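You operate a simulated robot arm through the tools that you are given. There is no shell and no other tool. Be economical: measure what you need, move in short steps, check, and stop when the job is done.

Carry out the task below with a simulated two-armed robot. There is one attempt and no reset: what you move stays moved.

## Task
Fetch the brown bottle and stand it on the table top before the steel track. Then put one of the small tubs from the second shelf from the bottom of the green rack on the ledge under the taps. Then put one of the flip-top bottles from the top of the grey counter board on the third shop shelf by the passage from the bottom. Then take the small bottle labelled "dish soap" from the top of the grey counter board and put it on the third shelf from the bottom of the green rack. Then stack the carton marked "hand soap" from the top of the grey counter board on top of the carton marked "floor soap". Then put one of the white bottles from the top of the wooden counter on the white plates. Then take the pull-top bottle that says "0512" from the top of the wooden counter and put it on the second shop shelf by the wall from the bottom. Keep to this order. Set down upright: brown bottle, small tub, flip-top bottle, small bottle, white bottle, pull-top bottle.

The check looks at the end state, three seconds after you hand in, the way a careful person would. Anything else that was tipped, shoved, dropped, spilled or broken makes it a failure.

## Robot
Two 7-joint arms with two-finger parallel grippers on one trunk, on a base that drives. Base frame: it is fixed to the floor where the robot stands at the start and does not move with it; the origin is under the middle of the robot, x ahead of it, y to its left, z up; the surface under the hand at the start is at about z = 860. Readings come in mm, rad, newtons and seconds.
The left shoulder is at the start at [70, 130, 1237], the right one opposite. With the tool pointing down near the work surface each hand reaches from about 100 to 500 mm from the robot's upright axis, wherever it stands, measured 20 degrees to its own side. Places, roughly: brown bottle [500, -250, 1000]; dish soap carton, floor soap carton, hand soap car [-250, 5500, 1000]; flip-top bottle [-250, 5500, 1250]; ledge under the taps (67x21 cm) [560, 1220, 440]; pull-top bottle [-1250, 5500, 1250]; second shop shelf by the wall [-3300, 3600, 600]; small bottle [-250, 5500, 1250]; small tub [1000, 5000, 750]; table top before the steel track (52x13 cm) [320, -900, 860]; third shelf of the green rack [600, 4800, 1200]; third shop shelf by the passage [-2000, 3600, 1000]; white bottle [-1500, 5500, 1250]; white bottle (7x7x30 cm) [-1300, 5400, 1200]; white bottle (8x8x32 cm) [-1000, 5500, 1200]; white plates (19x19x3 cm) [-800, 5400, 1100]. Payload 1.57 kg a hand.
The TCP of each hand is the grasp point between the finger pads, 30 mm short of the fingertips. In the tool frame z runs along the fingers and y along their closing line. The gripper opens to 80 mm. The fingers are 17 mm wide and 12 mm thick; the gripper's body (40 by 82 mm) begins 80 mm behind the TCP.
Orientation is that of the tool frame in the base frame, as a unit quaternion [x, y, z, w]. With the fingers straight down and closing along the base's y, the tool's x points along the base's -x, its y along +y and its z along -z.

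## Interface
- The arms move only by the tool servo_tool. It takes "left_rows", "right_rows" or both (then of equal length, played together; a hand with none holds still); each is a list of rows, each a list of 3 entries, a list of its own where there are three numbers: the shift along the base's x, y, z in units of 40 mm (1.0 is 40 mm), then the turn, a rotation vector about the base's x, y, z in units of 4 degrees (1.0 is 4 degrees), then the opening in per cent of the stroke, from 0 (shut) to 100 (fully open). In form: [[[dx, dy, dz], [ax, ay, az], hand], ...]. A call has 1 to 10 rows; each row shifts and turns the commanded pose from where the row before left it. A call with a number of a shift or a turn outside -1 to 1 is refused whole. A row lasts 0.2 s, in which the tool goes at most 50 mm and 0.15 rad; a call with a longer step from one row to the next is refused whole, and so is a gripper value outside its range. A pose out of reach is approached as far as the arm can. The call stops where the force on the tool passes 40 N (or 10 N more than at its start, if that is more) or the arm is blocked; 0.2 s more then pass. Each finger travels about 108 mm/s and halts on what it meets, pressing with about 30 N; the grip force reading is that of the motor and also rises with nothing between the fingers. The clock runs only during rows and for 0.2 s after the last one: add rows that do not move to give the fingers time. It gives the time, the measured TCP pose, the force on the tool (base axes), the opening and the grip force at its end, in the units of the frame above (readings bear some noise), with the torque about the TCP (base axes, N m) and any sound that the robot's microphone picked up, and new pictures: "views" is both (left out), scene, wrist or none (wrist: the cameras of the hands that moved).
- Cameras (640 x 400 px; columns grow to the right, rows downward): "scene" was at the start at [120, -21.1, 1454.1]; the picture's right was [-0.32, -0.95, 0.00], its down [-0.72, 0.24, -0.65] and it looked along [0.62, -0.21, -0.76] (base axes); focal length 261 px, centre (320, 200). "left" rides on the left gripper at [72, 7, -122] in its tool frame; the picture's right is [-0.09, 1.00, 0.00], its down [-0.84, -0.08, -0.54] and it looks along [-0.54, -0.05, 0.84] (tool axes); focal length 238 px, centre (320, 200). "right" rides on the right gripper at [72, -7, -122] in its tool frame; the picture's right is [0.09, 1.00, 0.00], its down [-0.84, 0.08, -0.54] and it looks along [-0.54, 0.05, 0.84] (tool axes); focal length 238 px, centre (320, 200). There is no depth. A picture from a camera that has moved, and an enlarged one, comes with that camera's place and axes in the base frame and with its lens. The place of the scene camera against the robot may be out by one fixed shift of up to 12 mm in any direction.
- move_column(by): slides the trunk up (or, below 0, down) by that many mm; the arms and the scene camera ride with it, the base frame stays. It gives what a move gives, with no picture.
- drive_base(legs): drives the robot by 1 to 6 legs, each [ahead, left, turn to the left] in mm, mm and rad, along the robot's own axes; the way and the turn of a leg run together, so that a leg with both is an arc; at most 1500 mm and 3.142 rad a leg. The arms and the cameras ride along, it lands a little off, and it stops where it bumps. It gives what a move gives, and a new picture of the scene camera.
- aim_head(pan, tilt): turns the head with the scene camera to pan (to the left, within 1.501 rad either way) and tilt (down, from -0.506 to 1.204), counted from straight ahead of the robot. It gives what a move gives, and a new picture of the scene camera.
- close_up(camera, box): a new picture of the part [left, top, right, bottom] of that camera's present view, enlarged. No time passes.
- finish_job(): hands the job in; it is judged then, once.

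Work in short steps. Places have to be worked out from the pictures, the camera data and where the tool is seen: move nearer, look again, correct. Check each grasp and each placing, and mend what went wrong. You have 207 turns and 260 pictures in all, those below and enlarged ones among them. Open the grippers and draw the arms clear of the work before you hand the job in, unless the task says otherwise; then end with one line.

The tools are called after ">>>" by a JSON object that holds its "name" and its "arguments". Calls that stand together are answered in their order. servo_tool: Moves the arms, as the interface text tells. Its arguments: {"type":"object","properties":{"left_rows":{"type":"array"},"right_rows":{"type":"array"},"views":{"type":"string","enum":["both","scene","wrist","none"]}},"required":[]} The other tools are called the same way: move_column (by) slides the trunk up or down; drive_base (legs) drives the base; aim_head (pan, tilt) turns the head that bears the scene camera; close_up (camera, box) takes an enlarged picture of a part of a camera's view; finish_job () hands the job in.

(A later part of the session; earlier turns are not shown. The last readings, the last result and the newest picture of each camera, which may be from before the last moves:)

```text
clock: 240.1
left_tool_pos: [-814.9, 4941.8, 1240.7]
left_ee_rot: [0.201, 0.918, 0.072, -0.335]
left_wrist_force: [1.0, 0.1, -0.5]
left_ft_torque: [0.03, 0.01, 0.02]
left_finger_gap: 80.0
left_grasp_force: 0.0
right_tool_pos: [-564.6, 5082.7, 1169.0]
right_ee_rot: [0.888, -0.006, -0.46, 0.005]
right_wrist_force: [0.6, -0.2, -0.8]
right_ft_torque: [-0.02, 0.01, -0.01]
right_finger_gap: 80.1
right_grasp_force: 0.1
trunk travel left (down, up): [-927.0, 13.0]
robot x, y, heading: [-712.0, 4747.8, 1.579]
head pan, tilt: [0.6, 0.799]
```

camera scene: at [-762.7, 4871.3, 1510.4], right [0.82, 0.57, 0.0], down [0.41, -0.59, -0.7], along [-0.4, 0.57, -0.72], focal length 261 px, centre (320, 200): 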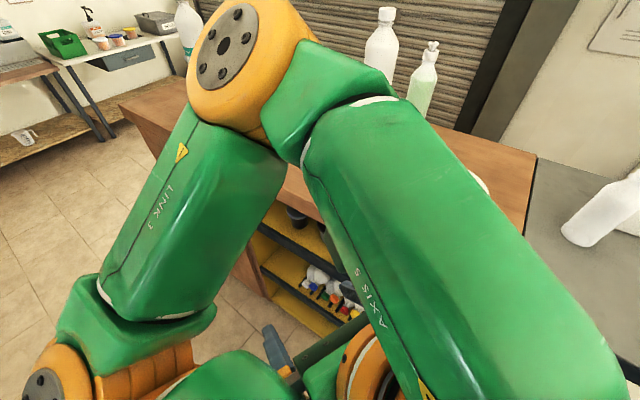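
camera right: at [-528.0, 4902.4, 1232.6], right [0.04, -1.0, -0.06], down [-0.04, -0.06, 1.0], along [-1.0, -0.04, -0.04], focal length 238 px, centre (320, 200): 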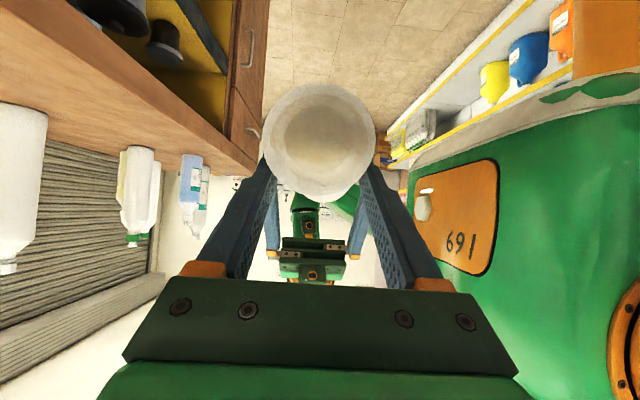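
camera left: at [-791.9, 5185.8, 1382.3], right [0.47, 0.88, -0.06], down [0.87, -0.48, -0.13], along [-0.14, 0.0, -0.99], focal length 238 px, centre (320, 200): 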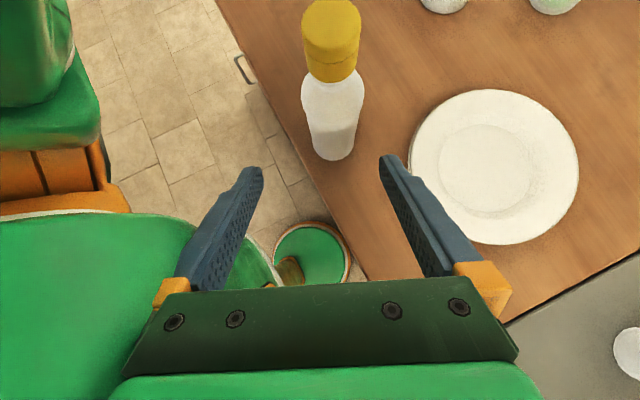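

Left arm hides the view; after shifting left the bottle will be on my right. I drive left 225, then ahead 155 so the right hand comes beside the bottle, and look.

>>> {"name": "drive_base", "arguments": {"legs": [[0, 225, 0], [152, 0, 0]]}}

>>> {"name": "aim_head", "arguments": {"pan": -0.3, "tilt": 0.75}}

>>> {"name": "close_up", "arguments": {"camera": "right", "box": [0, 0, 640, 400]}}

```text
clock: 242.8
left_tool_pos: [-1036.4, 5090.9, 1242.3]
left_ee_rot: [0.204, 0.917, 0.075, -0.335]
left_wrist_force: [-0.7, -0.2, -0.2]
left_ft_torque: [0.05, 0.0, -0.03]
left_finger_gap: 80.0
left_grasp_force: 0.1
right_tool_pos: [-782.4, 5231.5, 1169.0]
right_ee_rot: [0.888, -0.009, -0.459, 0.001]
right_wrist_force: [-0.8, 0.3, 0.1]
right_ft_torque: [0.01, 0.01, 0.0]
right_finger_gap: 80.0
right_grasp_force: 0.1
trunk travel left (down, up): [-927.0, 13.0]
robot x, y, heading: [-935.7, 4899.0, 1.569]
head pan, tilt: [0.6, 0.799]
camera scene: at [-984.2, 5015.7, 1511.3], right [0.83, 0.56, 0.0], down [0.4, -0.59, -0.7], along [-0.39, 0.58, -0.72], focal length 261 px, centre (320, 200)
```

scene: 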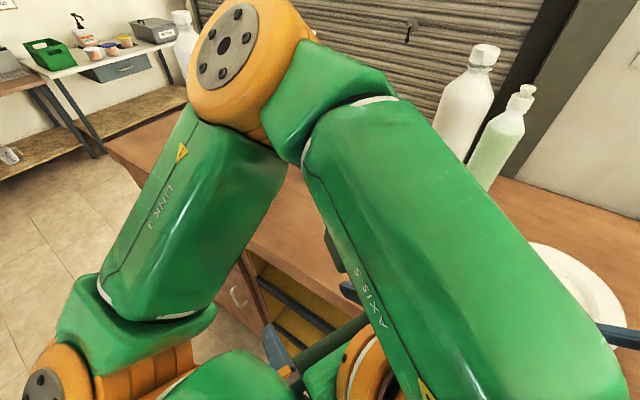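

```text
clock: 244.0
left_tool_pos: [-1035.8, 5094.7, 1241.8]
left_ee_rot: [0.205, 0.917, 0.074, -0.335]
left_wrist_force: [0.3, -0.4, 0.5]
left_ft_torque: [0.03, -0.02, 0.0]
left_finger_gap: 79.9
left_grasp_force: 0.1
right_tool_pos: [-783.2, 5234.6, 1168.7]
right_ee_rot: [0.888, -0.009, -0.459, 0.002]
right_wrist_force: [0.0, 0.6, 0.2]
right_ft_torque: [0.01, 0.01, 0.0]
right_finger_gap: 80.0
right_grasp_force: 0.1
trunk travel left (down, up): [-927.0, 13.0]
robot x, y, heading: [-933.0, 4899.6, 1.565]
head pan, tilt: [-0.3, 0.75]
camera scene: at [-913.1, 5032.6, 1514.9], right [0.95, -0.3, 0.0], down [-0.2, -0.65, -0.73], along [0.22, 0.7, -0.68], focal length 261 px, centre (320, 200)
```

scene: 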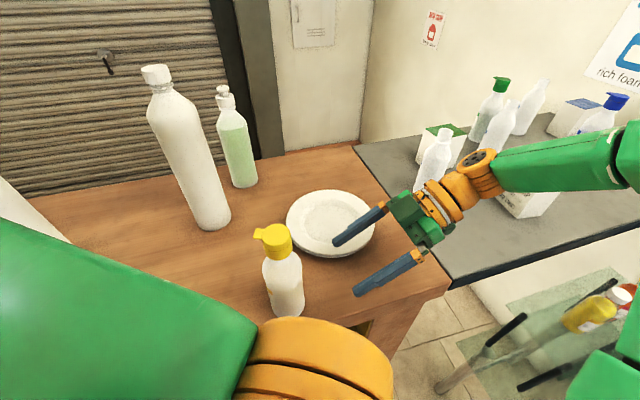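

```text
1.00 times, centred on (320, 200) of right (not enlarged: the box is as wide or as high as the picture)
camera zoom: at [-640.6, 5239.1, 1180.5], right [0.04, -1.0, -0.06], down [-0.04, -0.06, 1.0], along [-1.0, -0.04, -0.04], focal length 238 px, centre (320, 200)
```

zoom: 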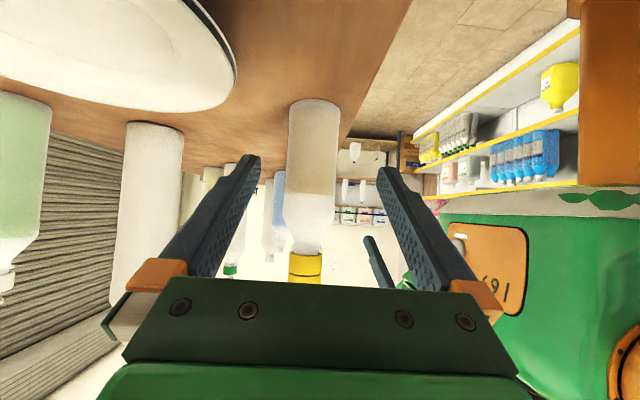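

The bottle is centred in the right-hand view (x≈-905). I descend 48 mm and advance 118 mm left, then close.

>>> {"name": "servo_tool", "arguments": {"right_rows": [[[-0.6, 0, -0.6], [0, 0, 0], 100], [[-0.6, 0, -0.6], [0, 0, 0], 100], [[-0.85, 0, 0], [0, 0, 0], 100], [[-0.85, 0, 0], [0, 0, 0], 100], [[0, 0, 0], [0, 0, 0], 100]], "views": "wrist"}}

```text
clock: 245.2
left_tool_pos: [-1034.0, 5094.0, 1241.2]
left_ee_rot: [0.205, 0.917, 0.072, -0.334]
left_wrist_force: [0.3, 0.2, -0.2]
left_ft_torque: [-0.01, 0.02, 0.0]
left_finger_gap: 80.0
left_grasp_force: 0.0
right_tool_pos: [-899.9, 5234.4, 1121.4]
right_ee_rot: [0.888, -0.009, -0.46, 0.002]
right_wrist_force: [-0.3, 0.0, 1.0]
right_ft_torque: [-0.01, 0.0, -0.01]
right_finger_gap: 80.0
right_grasp_force: 0.1
trunk travel left (down, up): [-927.0, 13.0]
robot x, y, heading: [-938.3, 4899.0, 1.566]
head pan, tilt: [-0.3, 0.75]
camera right: at [-757.0, 5237.9, 1134.3], right [0.04, -1.0, -0.06], down [-0.04, -0.06, 1.0], along [-1.0, -0.04, -0.04], focal length 238 px, centre (320, 200)
```

right: 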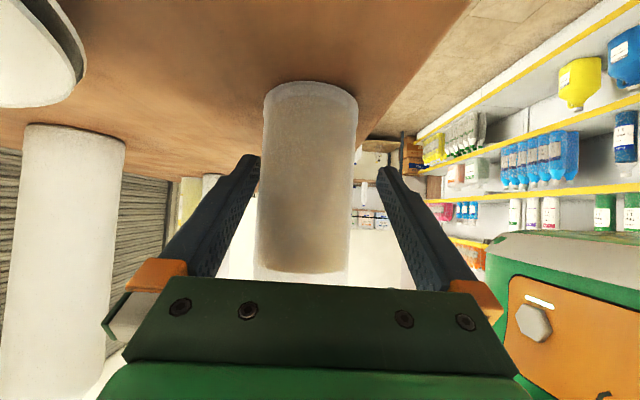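

Bottle is at the grasp point, 5 mm off centre; I correct and close.

>>> {"name": "servo_tool", "arguments": {"right_rows": [[[-0.1, 0.12, 0], [0, 0, 0], 100], [[0, 0, 0], [0, 0, 0], 80], [[0, 0, 0], [0, 0, 0], 65], [[0, 0, 0], [0, 0, 0], 50], [[0, 0, 0], [0, 0, 0], 50], [[0, 0, 0], [0, 0, 0], 50], [[0, 0, 0.5], [0, 0, 0], 50], [[0, 0, 0.5], [0, 0, 0], 50]], "views": "scene"}}

```text
clock: 247.0
left_tool_pos: [-1035.5, 5094.3, 1242.0]
left_ee_rot: [0.206, 0.917, 0.074, -0.335]
left_wrist_force: [0.2, -0.4, 0.0]
left_ft_torque: [-0.02, -0.02, -0.02]
left_finger_gap: 80.1
left_grasp_force: 0.0
right_tool_pos: [-903.9, 5237.8, 1160.6]
right_ee_rot: [0.888, -0.01, -0.459, 0.002]
right_wrist_force: [-0.8, 1.1, -1.3]
right_ft_torque: [0.0, -0.01, -0.01]
right_finger_gap: 55.1
right_grasp_force: 29.6
trunk travel left (down, up): [-927.0, 13.0]
robot x, y, heading: [-934.0, 4899.6, 1.564]
head pan, tilt: [-0.3, 0.75]
camera scene: at [-913.4, 5032.6, 1514.9], right [0.95, -0.3, 0.0], down [-0.2, -0.65, -0.73], along [0.22, 0.7, -0.68], focal length 261 px, centre (320, 200)
```

scene: 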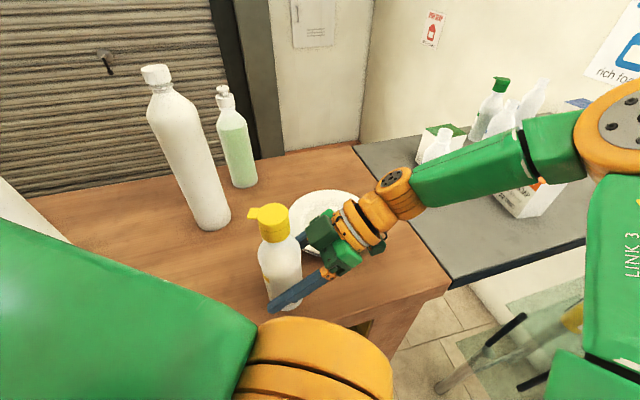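

Held upright (55 mm), lifted 40 mm. I raise a bit more and back away from the counter.

>>> {"name": "servo_tool", "arguments": {"right_rows": [[[0, 0, 0.5], [0, 0, 0], 50], [[0, 0, 0.4], [0, 0, 0], 50]], "views": "none"}}

>>> {"name": "drive_base", "arguments": {"legs": [[-420, 0, 0]]}}

>>> {"name": "aim_head", "arguments": {"pan": 1.5, "tilt": 0.3}}

```text
clock: 247.6
left_tool_pos: [-1034.7, 5094.3, 1240.7]
left_ee_rot: [0.205, 0.917, 0.073, -0.335]
left_wrist_force: [0.8, 0.0, -0.1]
left_ft_torque: [0.02, 0.02, 0.02]
left_finger_gap: 79.7
left_grasp_force: 0.1
right_tool_pos: [-903.8, 5237.7, 1197.5]
right_ee_rot: [0.888, -0.01, -0.459, 0.002]
right_wrist_force: [0.1, 0.2, -1.8]
right_ft_torque: [0.01, -0.01, -0.01]
right_finger_gap: 55.1
right_grasp_force: 30.5
trunk travel left (down, up): [-927.0, 13.0]
robot x, y, heading: [-933.8, 4899.8, 1.564]
head pan, tilt: [-0.3, 0.75]
```

```text
clock: 250.1
left_tool_pos: [-1037.2, 4688.7, 1240.9]
left_ee_rot: [0.209, 0.916, 0.073, -0.335]
left_wrist_force: [-0.8, 0.5, -0.3]
left_ft_torque: [-0.03, 0.01, 0.02]
left_finger_gap: 80.0
left_grasp_force: 0.2
right_tool_pos: [-904.9, 4829.4, 1195.1]
right_ee_rot: [0.888, -0.013, -0.46, 0.001]
right_wrist_force: [0.4, 1.0, -2.1]
right_ft_torque: [-0.02, 0.0, 0.03]
right_finger_gap: 55.2
right_grasp_force: 30.3
trunk travel left (down, up): [-927.0, 13.0]
robot x, y, heading: [-939.5, 4485.9, 1.554]
head pan, tilt: [-0.3, 0.75]
camera scene: at [-915.6, 4626.4, 1514.5], right [0.95, -0.31, 0.0], down [-0.21, -0.65, -0.73], along [0.23, 0.69, -0.68], focal length 261 px, centre (320, 200)
```

scene: 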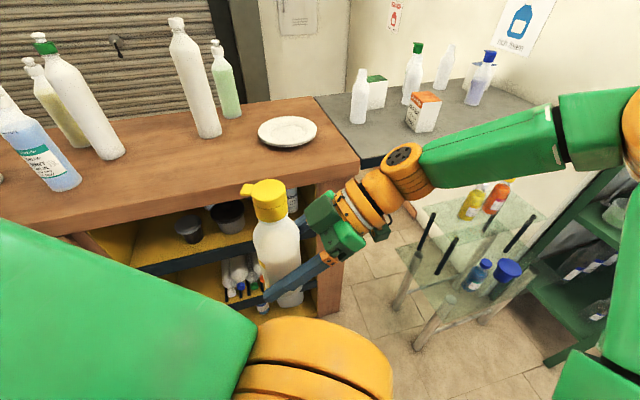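

```text
clock: 251.9
left_tool_pos: [-1037.5, 4686.0, 1240.6]
left_ee_rot: [0.208, 0.916, 0.074, -0.336]
left_wrist_force: [-0.3, 0.2, 0.4]
left_ft_torque: [-0.05, -0.01, 0.02]
left_finger_gap: 80.2
left_grasp_force: 0.1
right_tool_pos: [-905.3, 4827.4, 1195.5]
right_ee_rot: [0.888, -0.013, -0.459, 0.001]
right_wrist_force: [-0.3, -0.6, -1.2]
right_ft_torque: [-0.03, 0.01, -0.01]
right_finger_gap: 54.9
right_grasp_force: 30.2
trunk travel left (down, up): [-927.0, 13.0]
robot x, y, heading: [-939.3, 4491.1, 1.555]
head pan, tilt: [1.499, 0.3]
camera scene: at [-1034.2, 4552.2, 1555.2], right [0.09, 1.0, 0.0], down [0.29, -0.03, -0.96], along [-0.95, 0.08, -0.3], focal length 261 px, centre (320, 200)
```

scene: 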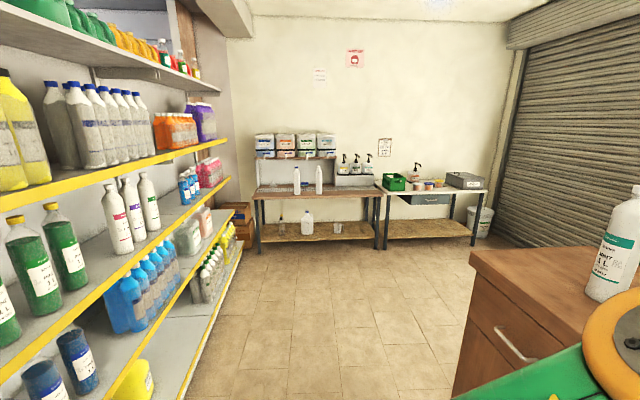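

The shop shelves line the aisle on my left, facing +y. I swing the right hand back to pointing forward (turning it clockwise ~85°) with the bottle kept upright, in free space.

>>> {"name": "servo_tool", "arguments": {"right_rows": [[[0.3, 0.1, 0], [0, 0, -1], 50], [[0.3, 0.1, 0], [0, 0, -1], 50], [[0.3, 0.1, 0], [0, 0, -1], 50], [[0.3, 0.1, 0], [0, 0, -1], 50], [[0.3, 0.1, 0], [0, 0, -1], 50], [[0.3, 0.1, 0], [0, 0, -1], 50], [[0.3, 0.1, 0], [0, 0, -1], 50], [[0.3, 0.1, 0], [0, 0, -1], 50], [[0.3, 0.1, 0], [0, 0, -1], 50], [[0.3, 0.1, 0], [0, 0, -1], 50]], "views": "none"}}

>>> {"name": "servo_tool", "arguments": {"right_rows": [[[0.3, 0.1, 0], [0, 0, -1], 50], [[0.3, 0.1, 0], [0, 0, -1], 50], [[0.3, 0.1, 0], [0, 0, -1], 50], [[0.3, 0.1, 0], [0, 0, -1], 50], [[0.3, 0.1, 0], [0, 0, -1], 50], [[0.3, 0, 0], [0, 0, -1], 50], [[0.3, 0, 0], [0, 0, -1], 50], [[0.3, 0, 0], [0, 0, -1], 50], [[0.3, 0, 0], [0, 0, -1], 50], [[0.3, 0, 0], [0, 0, -1], 50]], "views": "none"}}

```text
clock: 254.1
left_tool_pos: [-1038.1, 4685.7, 1240.5]
left_ee_rot: [0.209, 0.916, 0.074, -0.336]
left_wrist_force: [0.0, -0.4, -0.1]
left_ft_torque: [0.02, -0.03, 0.04]
left_finger_gap: 80.0
left_grasp_force: 0.0
right_tool_pos: [-783.6, 4866.3, 1195.2]
right_ee_rot: [0.83, -0.316, -0.432, -0.156]
right_wrist_force: [0.6, 0.1, -2.9]
right_ft_torque: [0.04, -0.01, -0.01]
right_finger_gap: 55.0
right_grasp_force: 30.1
trunk travel left (down, up): [-927.0, 13.0]
robot x, y, heading: [-938.0, 4489.8, 1.558]
head pan, tilt: [1.499, 0.3]
```

```text
clock: 256.3
left_tool_pos: [-1037.3, 4685.6, 1241.5]
left_ee_rot: [0.208, 0.916, 0.074, -0.336]
left_wrist_force: [0.6, 0.6, 0.2]
left_ft_torque: [0.01, 0.01, 0.01]
left_finger_gap: 80.1
left_grasp_force: 0.1
right_tool_pos: [-662.4, 4888.3, 1195.6]
right_ee_rot: [0.672, -0.581, -0.353, -0.295]
right_wrist_force: [0.4, 0.0, -1.1]
right_ft_torque: [-0.01, -0.01, -0.01]
right_finger_gap: 55.0
right_grasp_force: 30.1
trunk travel left (down, up): [-927.0, 13.0]
robot x, y, heading: [-938.5, 4485.9, 1.557]
head pan, tilt: [1.499, 0.3]
```

The hand points forward with the bottle upright. I turn the robot around (heading -y) and look at the shelves.

>>> {"name": "drive_base", "arguments": {"legs": [[0, 0, 1.57], [500, -150, 0], [0, 0, 1.58]]}}

>>> {"name": "aim_head", "arguments": {"pan": -0.3, "tilt": 0.4}}

```text
clock: 266.9
left_tool_pos: [-1332.7, 4454.8, 1241.3]
left_ee_rot: [0.914, -0.217, 0.334, 0.077]
left_wrist_force: [0.6, 0.8, 0.1]
left_ft_torque: [-0.01, 0.0, 0.01]
left_finger_gap: 80.0
left_grasp_force: 0.1
right_tool_pos: [-1707.5, 4261.2, 1195.5]
right_ee_rot: [0.586, 0.667, -0.298, 0.35]
right_wrist_force: [-0.1, 0.1, -1.7]
right_ft_torque: [0.0, -0.03, 0.02]
right_finger_gap: 55.0
right_grasp_force: 30.2
trunk travel left (down, up): [-927.0, 13.0]
robot x, y, heading: [-1424.4, 4655.6, -1.6]
head pan, tilt: [1.499, 0.3]
camera scene: at [-1340.5, 4598.1, 1555.3], right [-0.1, -0.99, 0.0], down [-0.29, 0.03, -0.96], along [0.95, -0.1, -0.3], focal length 261 px, centre (320, 200)
```

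scene: 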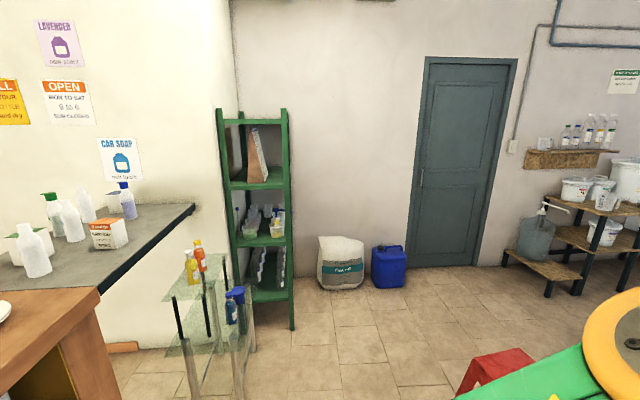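

```text
clock: 268.7
left_tool_pos: [-1332.6, 4455.5, 1240.9]
left_ee_rot: [0.914, -0.216, 0.333, 0.077]
left_wrist_force: [0.4, -0.5, -0.1]
left_ft_torque: [0.02, 0.01, 0.0]
left_finger_gap: 80.0
left_grasp_force: 0.1
right_tool_pos: [-1707.9, 4260.4, 1196.4]
right_ee_rot: [0.586, 0.667, -0.298, 0.35]
right_wrist_force: [0.3, 0.2, -2.6]
right_ft_torque: [-0.01, 0.01, 0.02]
right_finger_gap: 54.8
right_grasp_force: 29.5
trunk travel left (down, up): [-927.0, 13.0]
robot x, y, heading: [-1427.8, 4653.7, -1.599]
head pan, tilt: [-0.3, 0.4]
camera scene: at [-1463.0, 4519.6, 1545.9], right [-0.95, 0.32, 0.0], down [0.13, 0.37, -0.92], along [-0.3, -0.87, -0.39], focal length 261 px, centre (320, 200)
```

scene: 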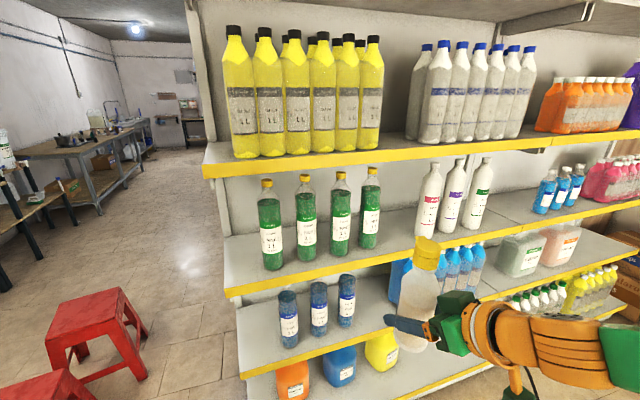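

Third level (green/white bottles): shelf z≈985, front edge y≈3851; there's a ~300 mm free gap at x≈-2080 between the green and white bottles. Before approaching I lower and level the left hand so its elbow won't strike the shelf above.

>>> {"name": "servo_tool", "arguments": {"left_rows": [[[0.15, 0.1, -0.3], [0.444, 0.896, 0], 100], [[0.15, 0.1, -0.3], [0.444, 0.896, 0], 100], [[0.15, 0.1, -0.3], [0.444, 0.896, 0], 100], [[0.15, 0.1, -0.3], [0.444, 0.896, 0], 100], [[0.15, 0.1, -0.3], [0.444, 0.896, 0], 100], [[0.15, 0.1, -0.3], [0.444, 0.896, 0], 100], [[0.15, 0.1, -0.3], [0.444, 0.896, 0], 100], [[0.15, 0.1, -0.3], [0.444, 0.896, 0], 100], [[0.15, 0.1, -0.3], [0.444, 0.896, 0], 100], [[0.15, 0.1, -0.3], [0.444, 0.896, 0], 100]], "views": "none"}}

>>> {"name": "servo_tool", "arguments": {"left_rows": [[[0.2, 0, -0.2], [0, 0, 1], 100], [[0.2, 0, -0.2], [0, 0, 1], 100], [[0.2, 0, -0.2], [0, 0, 1], 100], [[0.2, 0, -0.2], [0, 0, 1], 100], [[0.2, 0, -0.2], [0, 0, 1], 100], [[0.2, 0, 0], [0, 0, 1], 100], [[0.2, 0, 0], [0, 0, 1], 100], [[0, 0, 0], [0, 0, 1], 100], [[0, 0, 0], [0, 0, 1], 100], [[0, 0, 0], [0, 0, 1], 100]], "views": "none"}}

>>> {"name": "aim_head", "arguments": {"pan": 0.7, "tilt": 0.7}}

```text
clock: 270.9
left_tool_pos: [-1328.2, 4456.4, 1171.6]
left_ee_rot: [0.974, -0.229, 0.002, -0.001]
left_wrist_force: [0.0, 0.3, 1.1]
left_ft_torque: [0.02, 0.02, 0.01]
left_finger_gap: 80.1
left_grasp_force: 0.0
left hand out of reach, approached as far as the arm can: row 5, 6, 7, 8, 9, 10
right_tool_pos: [-1707.9, 4258.8, 1196.4]
right_ee_rot: [0.586, 0.667, -0.298, 0.35]
right_wrist_force: [0.3, -0.6, -2.0]
right_ft_torque: [-0.03, 0.01, 0.01]
right_finger_gap: 54.8
right_grasp_force: 30.3
trunk travel left (down, up): [-927.0, 13.0]
robot x, y, heading: [-1427.3, 4655.1, -1.599]
head pan, tilt: [-0.3, 0.4]
```

```text
clock: 273.1
left_tool_pos: [-1287.2, 4426.2, 1149.6]
left_ee_rot: [0.993, 0.117, 0.002, -0.002]
left_wrist_force: [-0.3, -0.5, -0.4]
left_ft_torque: [0.02, 0.03, 0.01]
left_finger_gap: 79.8
left_grasp_force: 0.0
left hand out of reach, approached as far as the arm can: row 1, 2, 3, 4, 5, 7
right_tool_pos: [-1707.9, 4259.0, 1196.4]
right_ee_rot: [0.586, 0.667, -0.298, 0.35]
right_wrist_force: [0.0, -0.2, -1.0]
right_ft_torque: [-0.01, 0.04, 0.02]
right_finger_gap: 54.8
right_grasp_force: 30.2
trunk travel left (down, up): [-927.0, 13.0]
robot x, y, heading: [-1433.3, 4656.1, -1.606]
head pan, tilt: [-0.3, 0.4]
```

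```text
clock: 274.4
left_tool_pos: [-1288.6, 4425.3, 1149.1]
left_ee_rot: [0.993, 0.117, 0.001, -0.002]
left_wrist_force: [-0.4, 0.6, -0.5]
left_ft_torque: [0.02, -0.02, 0.01]
left_finger_gap: 79.8
left_grasp_force: 0.1
right_tool_pos: [-1706.6, 4260.6, 1194.7]
right_ee_rot: [0.587, 0.667, -0.297, 0.35]
right_wrist_force: [0.0, -0.3, -1.5]
right_ft_torque: [-0.01, 0.0, -0.04]
right_finger_gap: 54.9
right_grasp_force: 30.3
trunk travel left (down, up): [-927.0, 13.0]
robot x, y, heading: [-1424.1, 4659.3, -1.601]
head pan, tilt: [0.7, 0.7]
camera scene: at [-1380.3, 4540.7, 1519.1], right [-0.78, -0.62, 0.0], down [-0.4, 0.51, -0.77], along [0.48, -0.6, -0.64], focal length 261 px, centre (320, 200)
```

scene: 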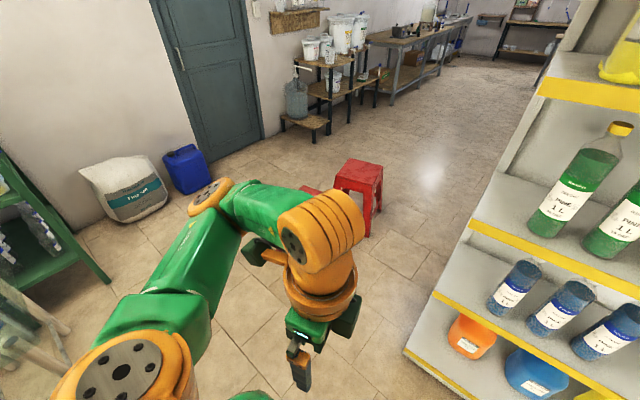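

Left arm is low now. I drive right 362 and ahead 290, then check shelf height with the wrist camera.

>>> {"name": "drive_base", "arguments": {"legs": [[290, -362, 0.03]]}}

>>> {"name": "close_up", "arguments": {"camera": "right", "box": [0, 0, 640, 400]}}

>>> {"name": "aim_head", "arguments": {"pan": -0.35, "tilt": 0.5}}

```text
clock: 277.2
left_tool_pos: [-1641.5, 4148.4, 1150.3]
left_ee_rot: [0.992, 0.13, 0.0, -0.002]
left_wrist_force: [0.6, 0.4, -0.4]
left_ft_torque: [-0.01, 0.02, 0.03]
left_finger_gap: 79.9
left_grasp_force: 0.0
right_tool_pos: [-2056.3, 3972.1, 1196.8]
right_ee_rot: [0.577, 0.674, -0.295, 0.354]
right_wrist_force: [0.3, -1.1, -2.1]
right_ft_torque: [0.0, 0.01, 0.01]
right_finger_gap: 55.2
right_grasp_force: 30.4
trunk travel left (down, up): [-927.0, 13.0]
robot x, y, heading: [-1787.7, 4369.8, -1.576]
head pan, tilt: [0.7, 0.7]
camera scene: at [-1736.7, 4261.1, 1519.1], right [-0.77, -0.64, 0.0], down [-0.41, 0.49, -0.76], along [0.49, -0.59, -0.64], focal length 261 px, centre (320, 200)
```

scene: 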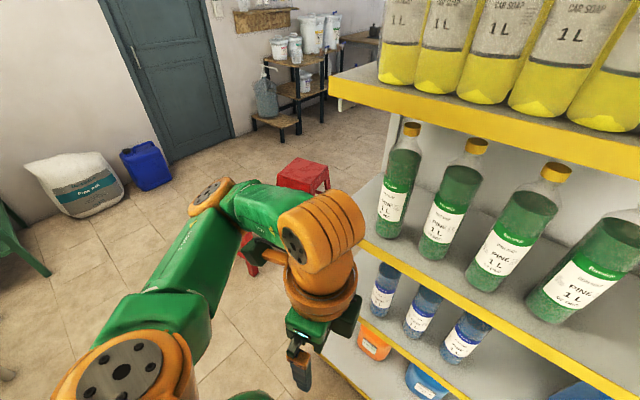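

```text
1.00 times, centred on (320, 200) of right (not enlarged: the box is as wide or as high as the picture)
camera zoom: at [-2086.1, 4109.8, 1208.9], right [0.97, 0.21, -0.06], down [0.07, -0.03, 1.0], along [0.21, -0.98, -0.04], focal length 238 px, centre (320, 200)
```

zoom: 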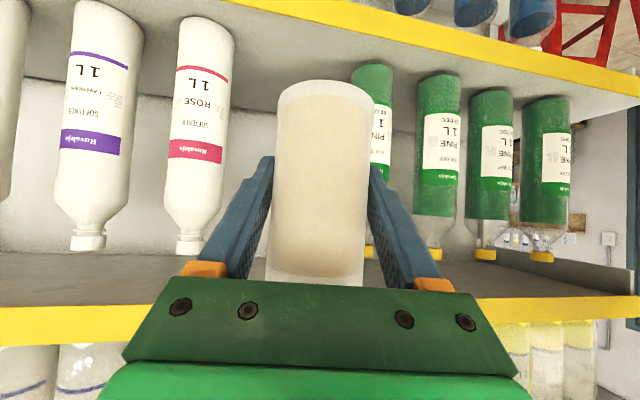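

```text
clock: 278.5
left_tool_pos: [-1643.4, 4145.4, 1151.1]
left_ee_rot: [0.992, 0.13, 0.001, -0.002]
left_wrist_force: [0.0, 0.4, -0.3]
left_ft_torque: [0.0, -0.02, 0.0]
left_finger_gap: 79.9
left_grasp_force: 0.0
right_tool_pos: [-2059.3, 3970.8, 1195.0]
right_ee_rot: [0.577, 0.675, -0.293, 0.353]
right_wrist_force: [0.3, 0.1, -1.6]
right_ft_torque: [-0.05, -0.03, -0.01]
right_finger_gap: 54.8
right_grasp_force: 30.7
trunk travel left (down, up): [-927.0, 13.0]
robot x, y, heading: [-1789.9, 4369.0, -1.571]
head pan, tilt: [-0.351, 0.499]
camera scene: at [-1824.6, 4239.4, 1536.8], right [-0.94, 0.35, 0.0], down [0.17, 0.45, -0.88], along [-0.3, -0.82, -0.48], focal length 261 px, centre (320, 200)
```

scene: 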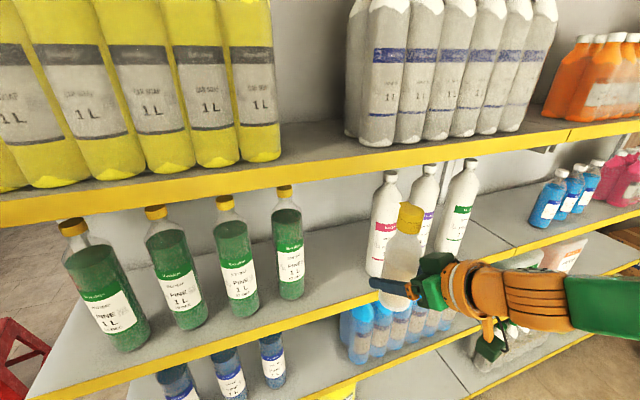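

Shelf top z≈1000, front y≈3845; the gap between green and white bottles is centred at x≈-2050, where the hand already is. I lower 105 mm and drive ahead 170.

>>> {"name": "move_column", "arguments": {"by": -105}}

>>> {"name": "drive_base", "arguments": {"legs": [[172, 0, 0]]}}

>>> {"name": "close_up", "arguments": {"camera": "right", "box": [0, 0, 640, 400]}}

```text
clock: 279.8
left_tool_pos: [-1643.1, 4146.6, 1044.8]
left_ee_rot: [0.992, 0.128, 0.002, -0.002]
left_wrist_force: [0.3, -1.0, -0.3]
left_ft_torque: [0.0, -0.01, -0.03]
left_finger_gap: 80.4
left_grasp_force: 0.1
right_tool_pos: [-2058.2, 3970.2, 1090.9]
right_ee_rot: [0.577, 0.675, -0.293, 0.354]
right_wrist_force: [0.0, 0.5, -3.0]
right_ft_torque: [0.0, 0.0, -0.03]
right_finger_gap: 54.6
right_grasp_force: 29.9
trunk travel left (down, up): [-822.0, 118.0]
robot x, y, heading: [-1786.6, 4369.9, -1.575]
head pan, tilt: [-0.351, 0.499]
```

```text
clock: 281.3
left_tool_pos: [-1643.1, 3977.6, 1045.7]
left_ee_rot: [0.991, 0.13, 0.001, 0.0]
left_wrist_force: [-0.3, 0.3, -1.5]
left_ft_torque: [-0.03, -0.02, 0.03]
left_finger_gap: 80.1
left_grasp_force: 0.0
right_tool_pos: [-2059.5, 3800.7, 1092.1]
right_ee_rot: [0.577, 0.674, -0.295, 0.355]
right_wrist_force: [0.3, 0.1, -1.0]
right_ft_torque: [-0.02, -0.03, 0.01]
right_finger_gap: 54.9
right_grasp_force: 29.9
trunk travel left (down, up): [-822.0, 118.0]
robot x, y, heading: [-1789.5, 4197.4, -1.574]
head pan, tilt: [-0.351, 0.499]
camera scene: at [-1825.3, 4071.0, 1432.2], right [-0.94, 0.35, 0.0], down [0.17, 0.45, -0.88], along [-0.3, -0.82, -0.48], focal length 261 px, centre (320, 200)
```

scene: 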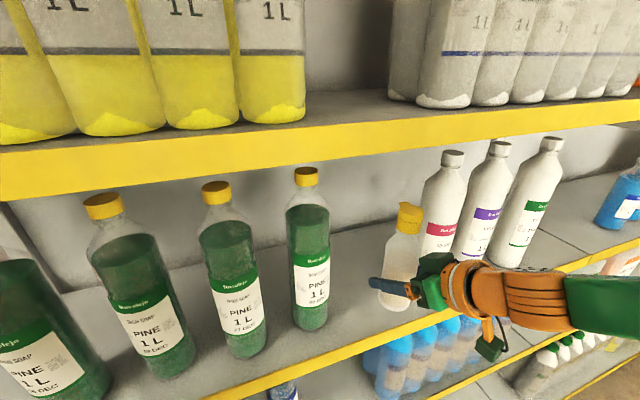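

```text
1.00 times, centred on (320, 200) of right (not enlarged: the box is as wide or as high as the picture)
camera zoom: at [-2088.0, 3939.0, 1104.0], right [0.97, 0.21, -0.06], down [0.07, -0.03, 1.0], along [0.21, -0.98, -0.04], focal length 238 px, centre (320, 200)
```

zoom: 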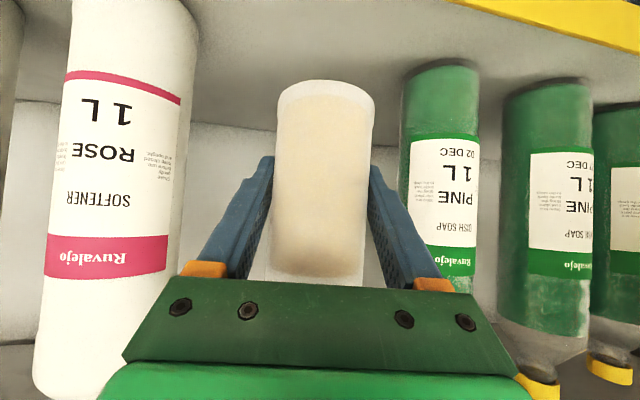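

In the gap with clearance on both sides. I lower in small steps.

>>> {"name": "servo_tool", "arguments": {"right_rows": [[[0, 0, -0.3], [0, 0, 0], 50], [[0, 0, -0.2], [0, 0, 0], 50], [[0, 0, -0.1], [0, 0, 0], 50], [[0, 0, 0], [0, 0, 0], 50]], "views": "none"}}

>>> {"name": "servo_tool", "arguments": {"right_rows": [[[0, 0, -0.08], [0, 0, 0], 50], [[0, 0, -0.08], [0, 0, 0], 50], [[0, 0, 0], [0, 0, 0], 50]], "views": "none"}}

```text
clock: 282.3
left_tool_pos: [-1643.6, 3974.5, 1045.2]
left_ee_rot: [0.992, 0.129, 0.002, -0.001]
left_wrist_force: [-0.8, 0.7, -1.0]
left_ft_torque: [-0.03, 0.01, 0.03]
left_finger_gap: 80.0
left_grasp_force: 0.1
right_tool_pos: [-2059.4, 3798.0, 1067.8]
right_ee_rot: [0.578, 0.674, -0.294, 0.353]
right_wrist_force: [0.6, 0.3, -3.0]
right_ft_torque: [-0.04, 0.0, -0.02]
right_finger_gap: 54.7
right_grasp_force: 30.0
trunk travel left (down, up): [-822.0, 118.0]
robot x, y, heading: [-1785.4, 4199.8, -1.567]
head pan, tilt: [-0.351, 0.499]
```

```text
clock: 283.1
left_tool_pos: [-1643.0, 3974.5, 1044.5]
left_ee_rot: [0.991, 0.13, 0.001, -0.002]
left_wrist_force: [-0.3, 0.6, 0.5]
left_ft_torque: [-0.03, 0.0, -0.03]
left_finger_gap: 80.2
left_grasp_force: 0.0
right_tool_pos: [-2058.3, 3797.9, 1061.1]
right_ee_rot: [0.578, 0.674, -0.294, 0.354]
right_wrist_force: [-0.1, -0.1, -2.1]
right_ft_torque: [0.02, 0.0, -0.02]
right_finger_gap: 55.0
right_grasp_force: 30.0
trunk travel left (down, up): [-822.0, 118.0]
robot x, y, heading: [-1793.2, 4198.0, -1.577]
head pan, tilt: [-0.351, 0.499]
```

>>> {"name": "servo_tool", "arguments": {"right_rows": [[[0, 0, -0.1], [0, 0, 0], 50], [[0, 0, -0.1], [0, 0, 0], 50], [[0, 0, 0], [0, 0, 0], 50]], "views": "none"}}

>>> {"name": "servo_tool", "arguments": {"right_rows": [[[0, 0, -0.05], [0, 0, 0], 50], [[0, 0, 0], [0, 0, 0], 50]], "views": "none"}}

>>> {"name": "close_up", "arguments": {"camera": "scene", "box": [320, 180, 480, 330]}}

```text
clock: 283.9
left_tool_pos: [-1644.8, 3974.7, 1045.8]
left_ee_rot: [0.991, 0.13, 0.001, -0.002]
left_wrist_force: [-0.2, 0.1, 0.0]
left_ft_torque: [0.03, -0.02, -0.02]
left_finger_gap: 80.1
left_grasp_force: 0.0
right_tool_pos: [-2059.5, 3798.0, 1052.5]
right_ee_rot: [0.577, 0.675, -0.294, 0.355]
right_wrist_force: [0.3, 0.5, -2.3]
right_ft_torque: [-0.02, -0.03, -0.01]
right_finger_gap: 54.8
right_grasp_force: 30.1
trunk travel left (down, up): [-822.0, 118.0]
robot x, y, heading: [-1792.0, 4199.0, -1.57]
head pan, tilt: [-0.351, 0.499]
```

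```text
clock: 284.5
left_tool_pos: [-1643.4, 3975.9, 1045.3]
left_ee_rot: [0.992, 0.13, 0.001, -0.002]
left_wrist_force: [0.4, 0.6, -0.3]
left_ft_torque: [0.02, -0.03, 0.02]
left_finger_gap: 79.9
left_grasp_force: 0.0
right_tool_pos: [-2058.7, 3798.0, 1050.9]
right_ee_rot: [0.577, 0.676, -0.292, 0.354]
right_wrist_force: [-0.6, 0.4, -1.5]
right_ft_torque: [-0.02, -0.01, -0.02]
right_finger_gap: 54.6
right_grasp_force: 30.1
trunk travel left (down, up): [-822.0, 118.0]
robot x, y, heading: [-1786.7, 4200.1, -1.571]
head pan, tilt: [-0.351, 0.499]
```

```text
2.67 times, centred on (400, 255) of scene
camera zoom: at [-1825.3, 4067.0, 1431.7], right [-0.94, 0.35, 0.0], down [0.17, 0.45, -0.88], along [-0.3, -0.82, -0.48], focal length 696 px, centre (107, 53)
```

zoom: 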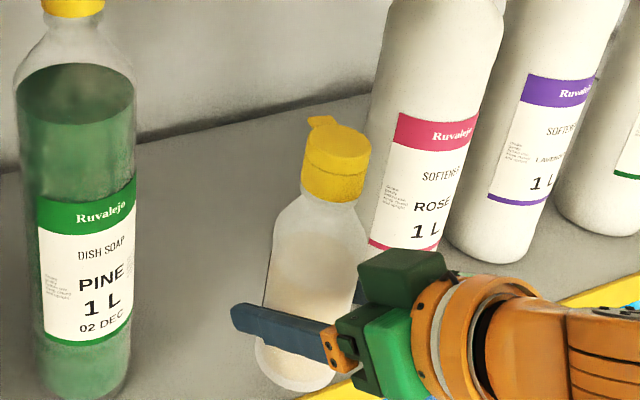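

Not in contact yet; still lowering.

>>> {"name": "servo_tool", "arguments": {"right_rows": [[[0, 0, -0.1], [0, 0, 0], 50], [[0, 0, -0.1], [0, 0, 0], 50], [[0, 0, 0], [0, 0, 0], 50]], "views": "none"}}

>>> {"name": "servo_tool", "arguments": {"right_rows": [[[0, 0, -0.1], [0, 0, 0], 50], [[0, 0, -0.05], [0, 0, 0], 50], [[0, 0, 0], [0, 0, 0], 50]], "views": "none"}}

```text
clock: 285.3
left_tool_pos: [-1643.9, 3974.7, 1044.7]
left_ee_rot: [0.992, 0.13, 0.001, -0.002]
left_wrist_force: [-0.2, 0.0, 0.6]
left_ft_torque: [0.03, -0.03, -0.01]
left_finger_gap: 80.0
left_grasp_force: 0.0
right_tool_pos: [-2058.2, 3797.4, 1042.1]
right_ee_rot: [0.578, 0.675, -0.293, 0.354]
right_wrist_force: [-0.1, 0.0, -2.0]
right_ft_torque: [0.0, -0.01, 0.0]
right_finger_gap: 55.3
right_grasp_force: 29.9
trunk travel left (down, up): [-822.0, 118.0]
robot x, y, heading: [-1789.4, 4199.0, -1.57]
head pan, tilt: [-0.351, 0.499]
```

```text
clock: 286.1
left_tool_pos: [-1643.6, 3974.8, 1045.3]
left_ee_rot: [0.992, 0.129, 0.001, -0.003]
left_wrist_force: [-0.2, 0.1, -0.3]
left_ft_torque: [0.03, 0.01, 0.0]
left_finger_gap: 80.1
left_grasp_force: 0.0
right_tool_pos: [-2059.3, 3798.3, 1037.1]
right_ee_rot: [0.577, 0.675, -0.293, 0.354]
right_wrist_force: [-0.8, 0.4, -2.4]
right_ft_torque: [-0.01, 0.0, 0.02]
right_finger_gap: 54.9
right_grasp_force: 30.5
trunk travel left (down, up): [-822.0, 118.0]
robot x, y, heading: [-1788.9, 4199.3, -1.573]
head pan, tilt: [-0.351, 0.499]
```

>>> {"name": "servo_tool", "arguments": {"right_rows": [[[0, 0, -0.1], [0, 0, 0], 50], [[0, 0, -0.1], [0, 0, 0], 50], [[0, 0, 0], [0, 0, 0], 50]], "views": "wrist"}}

```text
clock: 286.9
left_tool_pos: [-1644.6, 3975.3, 1044.5]
left_ee_rot: [0.992, 0.13, 0.001, -0.002]
left_wrist_force: [-0.2, -0.9, 0.5]
left_ft_torque: [0.01, 0.03, -0.04]
left_finger_gap: 80.0
left_grasp_force: 0.0
right_tool_pos: [-2058.5, 3799.0, 1028.7]
right_ee_rot: [0.578, 0.675, -0.293, 0.353]
right_wrist_force: [-0.5, -0.6, -1.9]
right_ft_torque: [0.03, 0.01, -0.01]
right_finger_gap: 54.9
right_grasp_force: 30.3
trunk travel left (down, up): [-822.0, 118.0]
robot x, y, heading: [-1789.6, 4195.7, -1.569]
head pan, tilt: [-0.351, 0.499]
camera right: at [-2088.3, 3936.6, 1040.5], right [0.97, 0.21, -0.06], down [0.07, -0.03, 1.0], along [0.21, -0.98, -0.04], focal length 238 px, centre (320, 200)
```

right: 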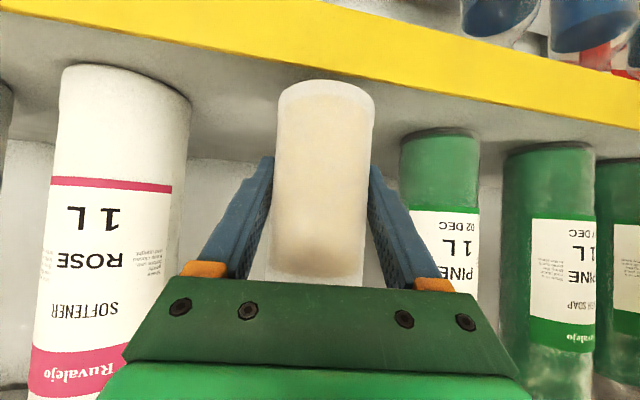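

>>> {"name": "servo_tool", "arguments": {"right_rows": [[[0, 0, -0.1], [0, 0, 0], 50], [[0, 0, -0.1], [0, 0, 0], 50], [[0, 0, 0], [0, 0, 0], 50]], "views": "none"}}

>>> {"name": "servo_tool", "arguments": {"right_rows": [[[0, 0, -0.08], [0, 0, 0], 50], [[0, 0, 0], [0, 0, 0], 50]], "views": "none"}}

>>> {"name": "servo_tool", "arguments": {"right_rows": [[[0, 0, -0.08], [0, 0, 0], 50], [[0, 0, 0], [0, 0, 0], 50]], "views": "none"}}

```text
clock: 287.7
left_tool_pos: [-1642.8, 3973.8, 1044.7]
left_ee_rot: [0.991, 0.13, 0.002, -0.002]
left_wrist_force: [0.5, -0.8, 0.6]
left_ft_torque: [0.01, 0.02, -0.03]
left_finger_gap: 80.1
left_grasp_force: 0.1
right_tool_pos: [-2059.0, 3798.4, 1020.2]
right_ee_rot: [0.577, 0.675, -0.293, 0.354]
right_wrist_force: [-0.4, -0.4, -2.3]
right_ft_torque: [0.01, 0.01, -0.02]
right_finger_gap: 54.9
right_grasp_force: 30.3
trunk travel left (down, up): [-822.0, 118.0]
robot x, y, heading: [-1790.9, 4199.3, -1.571]
head pan, tilt: [-0.351, 0.499]
```

```text
clock: 288.3
left_tool_pos: [-1643.3, 3975.8, 1044.6]
left_ee_rot: [0.992, 0.13, 0.001, -0.002]
left_wrist_force: [0.5, 0.0, -0.2]
left_ft_torque: [0.02, -0.03, 0.0]
left_finger_gap: 80.0
left_grasp_force: 0.1
right_tool_pos: [-2059.7, 3798.5, 1015.0]
right_ee_rot: [0.578, 0.674, -0.293, 0.354]
right_wrist_force: [-0.2, -0.1, -1.9]
right_ft_torque: [-0.02, -0.03, -0.02]
right_finger_gap: 55.1
right_grasp_force: 29.5
trunk travel left (down, up): [-822.0, 118.0]
robot x, y, heading: [-1789.5, 4197.6, -1.574]
head pan, tilt: [-0.351, 0.499]
```

```text
clock: 288.9
left_tool_pos: [-1645.2, 3975.8, 1045.3]
left_ee_rot: [0.992, 0.13, 0.002, -0.002]
left_wrist_force: [-0.1, -0.2, 0.5]
left_ft_torque: [-0.03, -0.01, 0.0]
left_finger_gap: 80.0
left_grasp_force: 0.1
right_tool_pos: [-2059.9, 3798.4, 1014.9]
right_ee_rot: [0.578, 0.675, -0.293, 0.354]
right_wrist_force: [0.1, 0.2, -1.3]
right_ft_torque: [-0.03, 0.0, 0.02]
right_finger_gap: 54.9
right_grasp_force: 30.2
trunk travel left (down, up): [-822.0, 118.0]
robot x, y, heading: [-1791.0, 4200.0, -1.575]
head pan, tilt: [-0.351, 0.499]
```

>>> {"name": "servo_tool", "arguments": {"right_rows": [[[0, 0, -0.08], [0, 0, 0], 50], [[0, 0, 0], [0, 0, 0], 50]], "views": "none"}}

>>> {"name": "servo_tool", "arguments": {"right_rows": [[[0, 0, -0.06], [0, 0, 0], 50], [[0, 0, 0], [0, 0, 0], 50]], "views": "wrist"}}

```text
clock: 289.5
left_tool_pos: [-1643.5, 3974.9, 1045.1]
left_ee_rot: [0.992, 0.129, 0.001, -0.002]
left_wrist_force: [0.0, 0.9, -0.2]
left_ft_torque: [-0.01, 0.03, -0.01]
left_finger_gap: 80.0
left_grasp_force: 0.2
right_tool_pos: [-2059.8, 3798.0, 1011.9]
right_ee_rot: [0.577, 0.675, -0.294, 0.354]
right_wrist_force: [0.4, -0.9, 2.3]
right_ft_torque: [-0.04, 0.1, 0.0]
right_finger_gap: 54.9
right_grasp_force: 30.4
trunk travel left (down, up): [-822.0, 118.0]
robot x, y, heading: [-1791.0, 4197.3, -1.574]
head pan, tilt: [-0.351, 0.499]
```

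```text
clock: 290.1
left_tool_pos: [-1643.0, 3977.1, 1045.8]
left_ee_rot: [0.992, 0.13, 0.0, -0.002]
left_wrist_force: [-0.2, -0.7, 0.6]
left_ft_torque: [-0.04, 0.01, 0.0]
left_finger_gap: 80.1
left_grasp_force: 0.1
right_tool_pos: [-2057.8, 3799.8, 1012.2]
right_ee_rot: [0.576, 0.675, -0.296, 0.355]
right_wrist_force: [-5.3, -6.6, 21.5]
right_ft_torque: [-0.14, 0.62, 0.1]
right_finger_gap: 55.1
right_grasp_force: 30.1
trunk travel left (down, up): [-822.0, 118.0]
robot x, y, heading: [-1786.8, 4199.6, -1.573]
head pan, tilt: [-0.351, 0.499]
camera right: at [-2087.8, 3936.9, 1022.8], right [0.97, 0.21, -0.07], down [0.07, -0.02, 1.0], along [0.21, -0.98, -0.04], focal length 238 px, centre (320, 200)
```

right: 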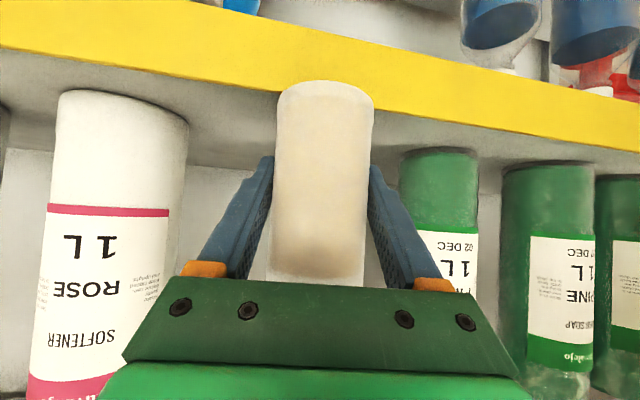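

Contact (21 N). I ease up, open, and withdraw along the tool's axis.

>>> {"name": "servo_tool", "arguments": {"right_rows": [[[0, 0, 0.05], [0, 0, 0], 50], [[0, 0, 0], [0, 0, 0], 80], [[0, 0, 0], [0, 0, 0], 100], [[0, 0, 0], [0, 0, 0], 100], [[-0.13, 0.75, 0], [0, 0, 0], 100], [[-0.15, 0.85, 0.1], [0, 0, 0], 100], [[-0.15, 0.85, 0.1], [0, 0, 0], 100]], "views": "none"}}

>>> {"name": "drive_base", "arguments": {"legs": [[-300, 0, 0]]}}

```text
clock: 291.7
left_tool_pos: [-1643.6, 3976.8, 1046.0]
left_ee_rot: [0.992, 0.13, 0.001, -0.001]
left_wrist_force: [0.1, -0.4, 0.4]
left_ft_torque: [-0.01, 0.0, 0.0]
left_finger_gap: 80.3
left_grasp_force: 0.0
right_tool_pos: [-2090.9, 3888.1, 1013.1]
right_ee_rot: [0.576, 0.675, -0.293, 0.356]
right_wrist_force: [0.5, 0.5, 0.0]
right_ft_torque: [0.01, -0.02, 0.0]
right_finger_gap: 79.9
right_grasp_force: 0.0
right hand out of reach, approached as far as the arm can: row 6, 7
trunk travel left (down, up): [-822.0, 118.0]
robot x, y, heading: [-1787.7, 4198.2, -1.572]
head pan, tilt: [-0.351, 0.499]
```

```text
clock: 293.7
left_tool_pos: [-1641.8, 4265.9, 1044.6]
left_ee_rot: [0.991, 0.13, 0.001, -0.002]
left_wrist_force: [-0.1, -0.8, 0.8]
left_ft_torque: [0.0, 0.01, 0.01]
left_finger_gap: 80.1
left_grasp_force: 0.1
right_tool_pos: [-2090.6, 4177.6, 1013.6]
right_ee_rot: [0.577, 0.676, -0.292, 0.354]
right_wrist_force: [-0.5, 1.1, -0.1]
right_ft_torque: [-0.03, 0.0, 0.0]
right_finger_gap: 79.9
right_grasp_force: 0.1
trunk travel left (down, up): [-822.0, 118.0]
robot x, y, heading: [-1789.6, 4491.9, -1.571]
head pan, tilt: [-0.351, 0.499]
camera scene: at [-1824.1, 4357.5, 1431.6], right [-0.94, 0.34, 0.0], down [0.17, 0.45, -0.88], along [-0.3, -0.82, -0.48], focal length 261 px, centre (320, 200)
```

scene: 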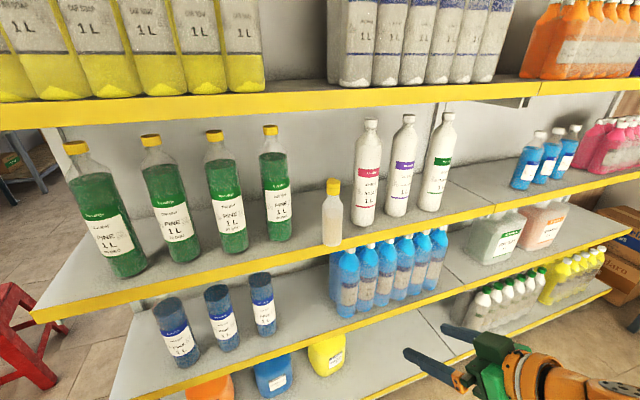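

The flip-top stands upright on the third shelf. Next, the "dish soap" small bottle: the labels seem to face -x/+y, so I drive past the counter's left end to look along +x over the counter at the board.

>>> {"name": "drive_base", "arguments": {"legs": [[-400, -470, 0], [-600, 0, 0]]}}

>>> {"name": "move_column", "arguments": {"by": 110}}

>>> {"name": "aim_head", "arguments": {"pan": 1.5, "tilt": 0.25}}

>>> {"name": "close_up", "arguments": {"camera": "scene", "box": [260, 160, 400, 248]}}

```text
clock: 300.2
left_tool_pos: [-2102.6, 5272.0, 1043.8]
left_ee_rot: [0.992, 0.128, 0.001, -0.002]
left_wrist_force: [0.4, 0.6, -0.6]
left_ft_torque: [-0.02, -0.03, 0.0]
left_finger_gap: 79.6
left_grasp_force: 0.1
right_tool_pos: [-2549.7, 5185.6, 1012.8]
right_ee_rot: [0.579, 0.674, -0.294, 0.354]
right_wrist_force: [-0.4, -0.4, 0.8]
right_ft_torque: [0.01, -0.01, -0.03]
right_finger_gap: 80.1
right_grasp_force: 0.0
trunk travel left (down, up): [-822.0, 118.0]
robot x, y, heading: [-2248.8, 5495.7, -1.572]
head pan, tilt: [-0.351, 0.499]
camera scene: at [-2283.4, 5364.4, 1431.7], right [-0.94, 0.35, 0.0], down [0.17, 0.45, -0.88], along [-0.31, -0.82, -0.48], focal length 261 px, centre (320, 200)
```

scene: 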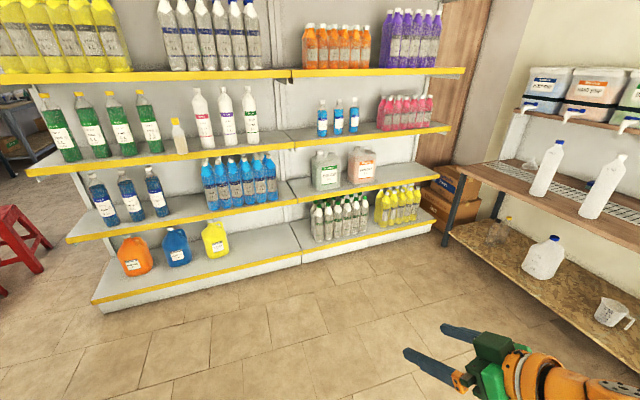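

```text
clock: 301.6
left_tool_pos: [-2102.7, 5272.2, 1155.5]
left_ee_rot: [0.992, 0.128, 0.002, -0.002]
left_wrist_force: [-0.5, 0.3, -0.1]
left_ft_torque: [-0.01, -0.06, 0.0]
left_finger_gap: 79.8
left_grasp_force: 0.1
right_tool_pos: [-2549.2, 5185.7, 1123.3]
right_ee_rot: [0.579, 0.674, -0.293, 0.353]
right_wrist_force: [0.0, -0.1, -0.1]
right_ft_torque: [0.0, -0.01, 0.03]
right_finger_gap: 80.1
right_grasp_force: 0.0
trunk travel left (down, up): [-932.0, 8.0]
robot x, y, heading: [-2245.6, 5492.4, -1.58]
head pan, tilt: [-0.351, 0.499]
```

```text
clock: 303.4
left_tool_pos: [-2102.0, 5272.6, 1154.9]
left_ee_rot: [0.992, 0.129, 0.002, -0.002]
left_wrist_force: [0.2, 0.0, 0.7]
left_ft_torque: [0.01, -0.02, 0.01]
left_finger_gap: 79.9
left_grasp_force: 0.1
right_tool_pos: [-2550.7, 5188.4, 1123.4]
right_ee_rot: [0.579, 0.674, -0.293, 0.354]
right_wrist_force: [0.3, -0.2, -0.3]
right_ft_torque: [0.01, -0.02, 0.02]
right_finger_gap: 79.9
right_grasp_force: 0.1
trunk travel left (down, up): [-932.0, 8.0]
robot x, y, heading: [-2246.0, 5496.8, -1.573]
head pan, tilt: [1.499, 0.25]
camera scene: at [-2158.5, 5443.6, 1565.0], right [-0.08, -1.0, 0.0], down [-0.25, 0.02, -0.97], along [0.97, -0.08, -0.25], focal length 261 px, centre (320, 200)
```

scene: 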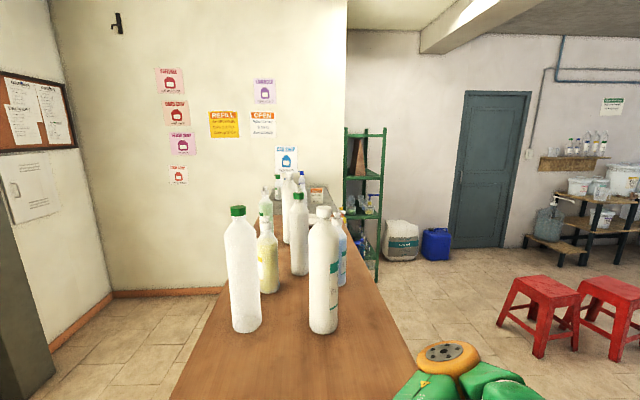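

```text
4.55 times, centred on (330, 204) of scene
camera zoom: at [-2158.5, 5443.6, 1565.0], right [-0.08, -1.0, 0.0], down [-0.25, 0.02, -0.97], along [0.97, -0.08, -0.25], focal length 1186 px, centre (274, 182)
```

zoom: 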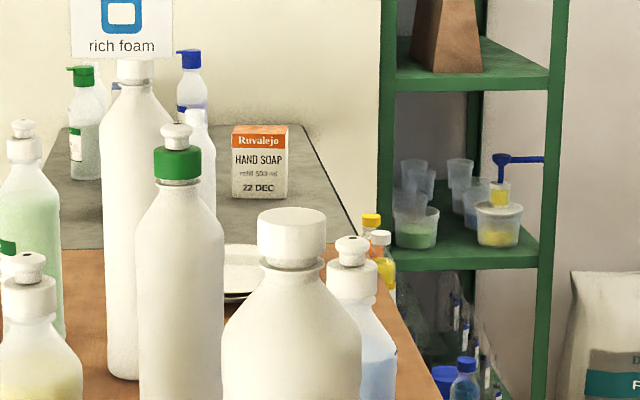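

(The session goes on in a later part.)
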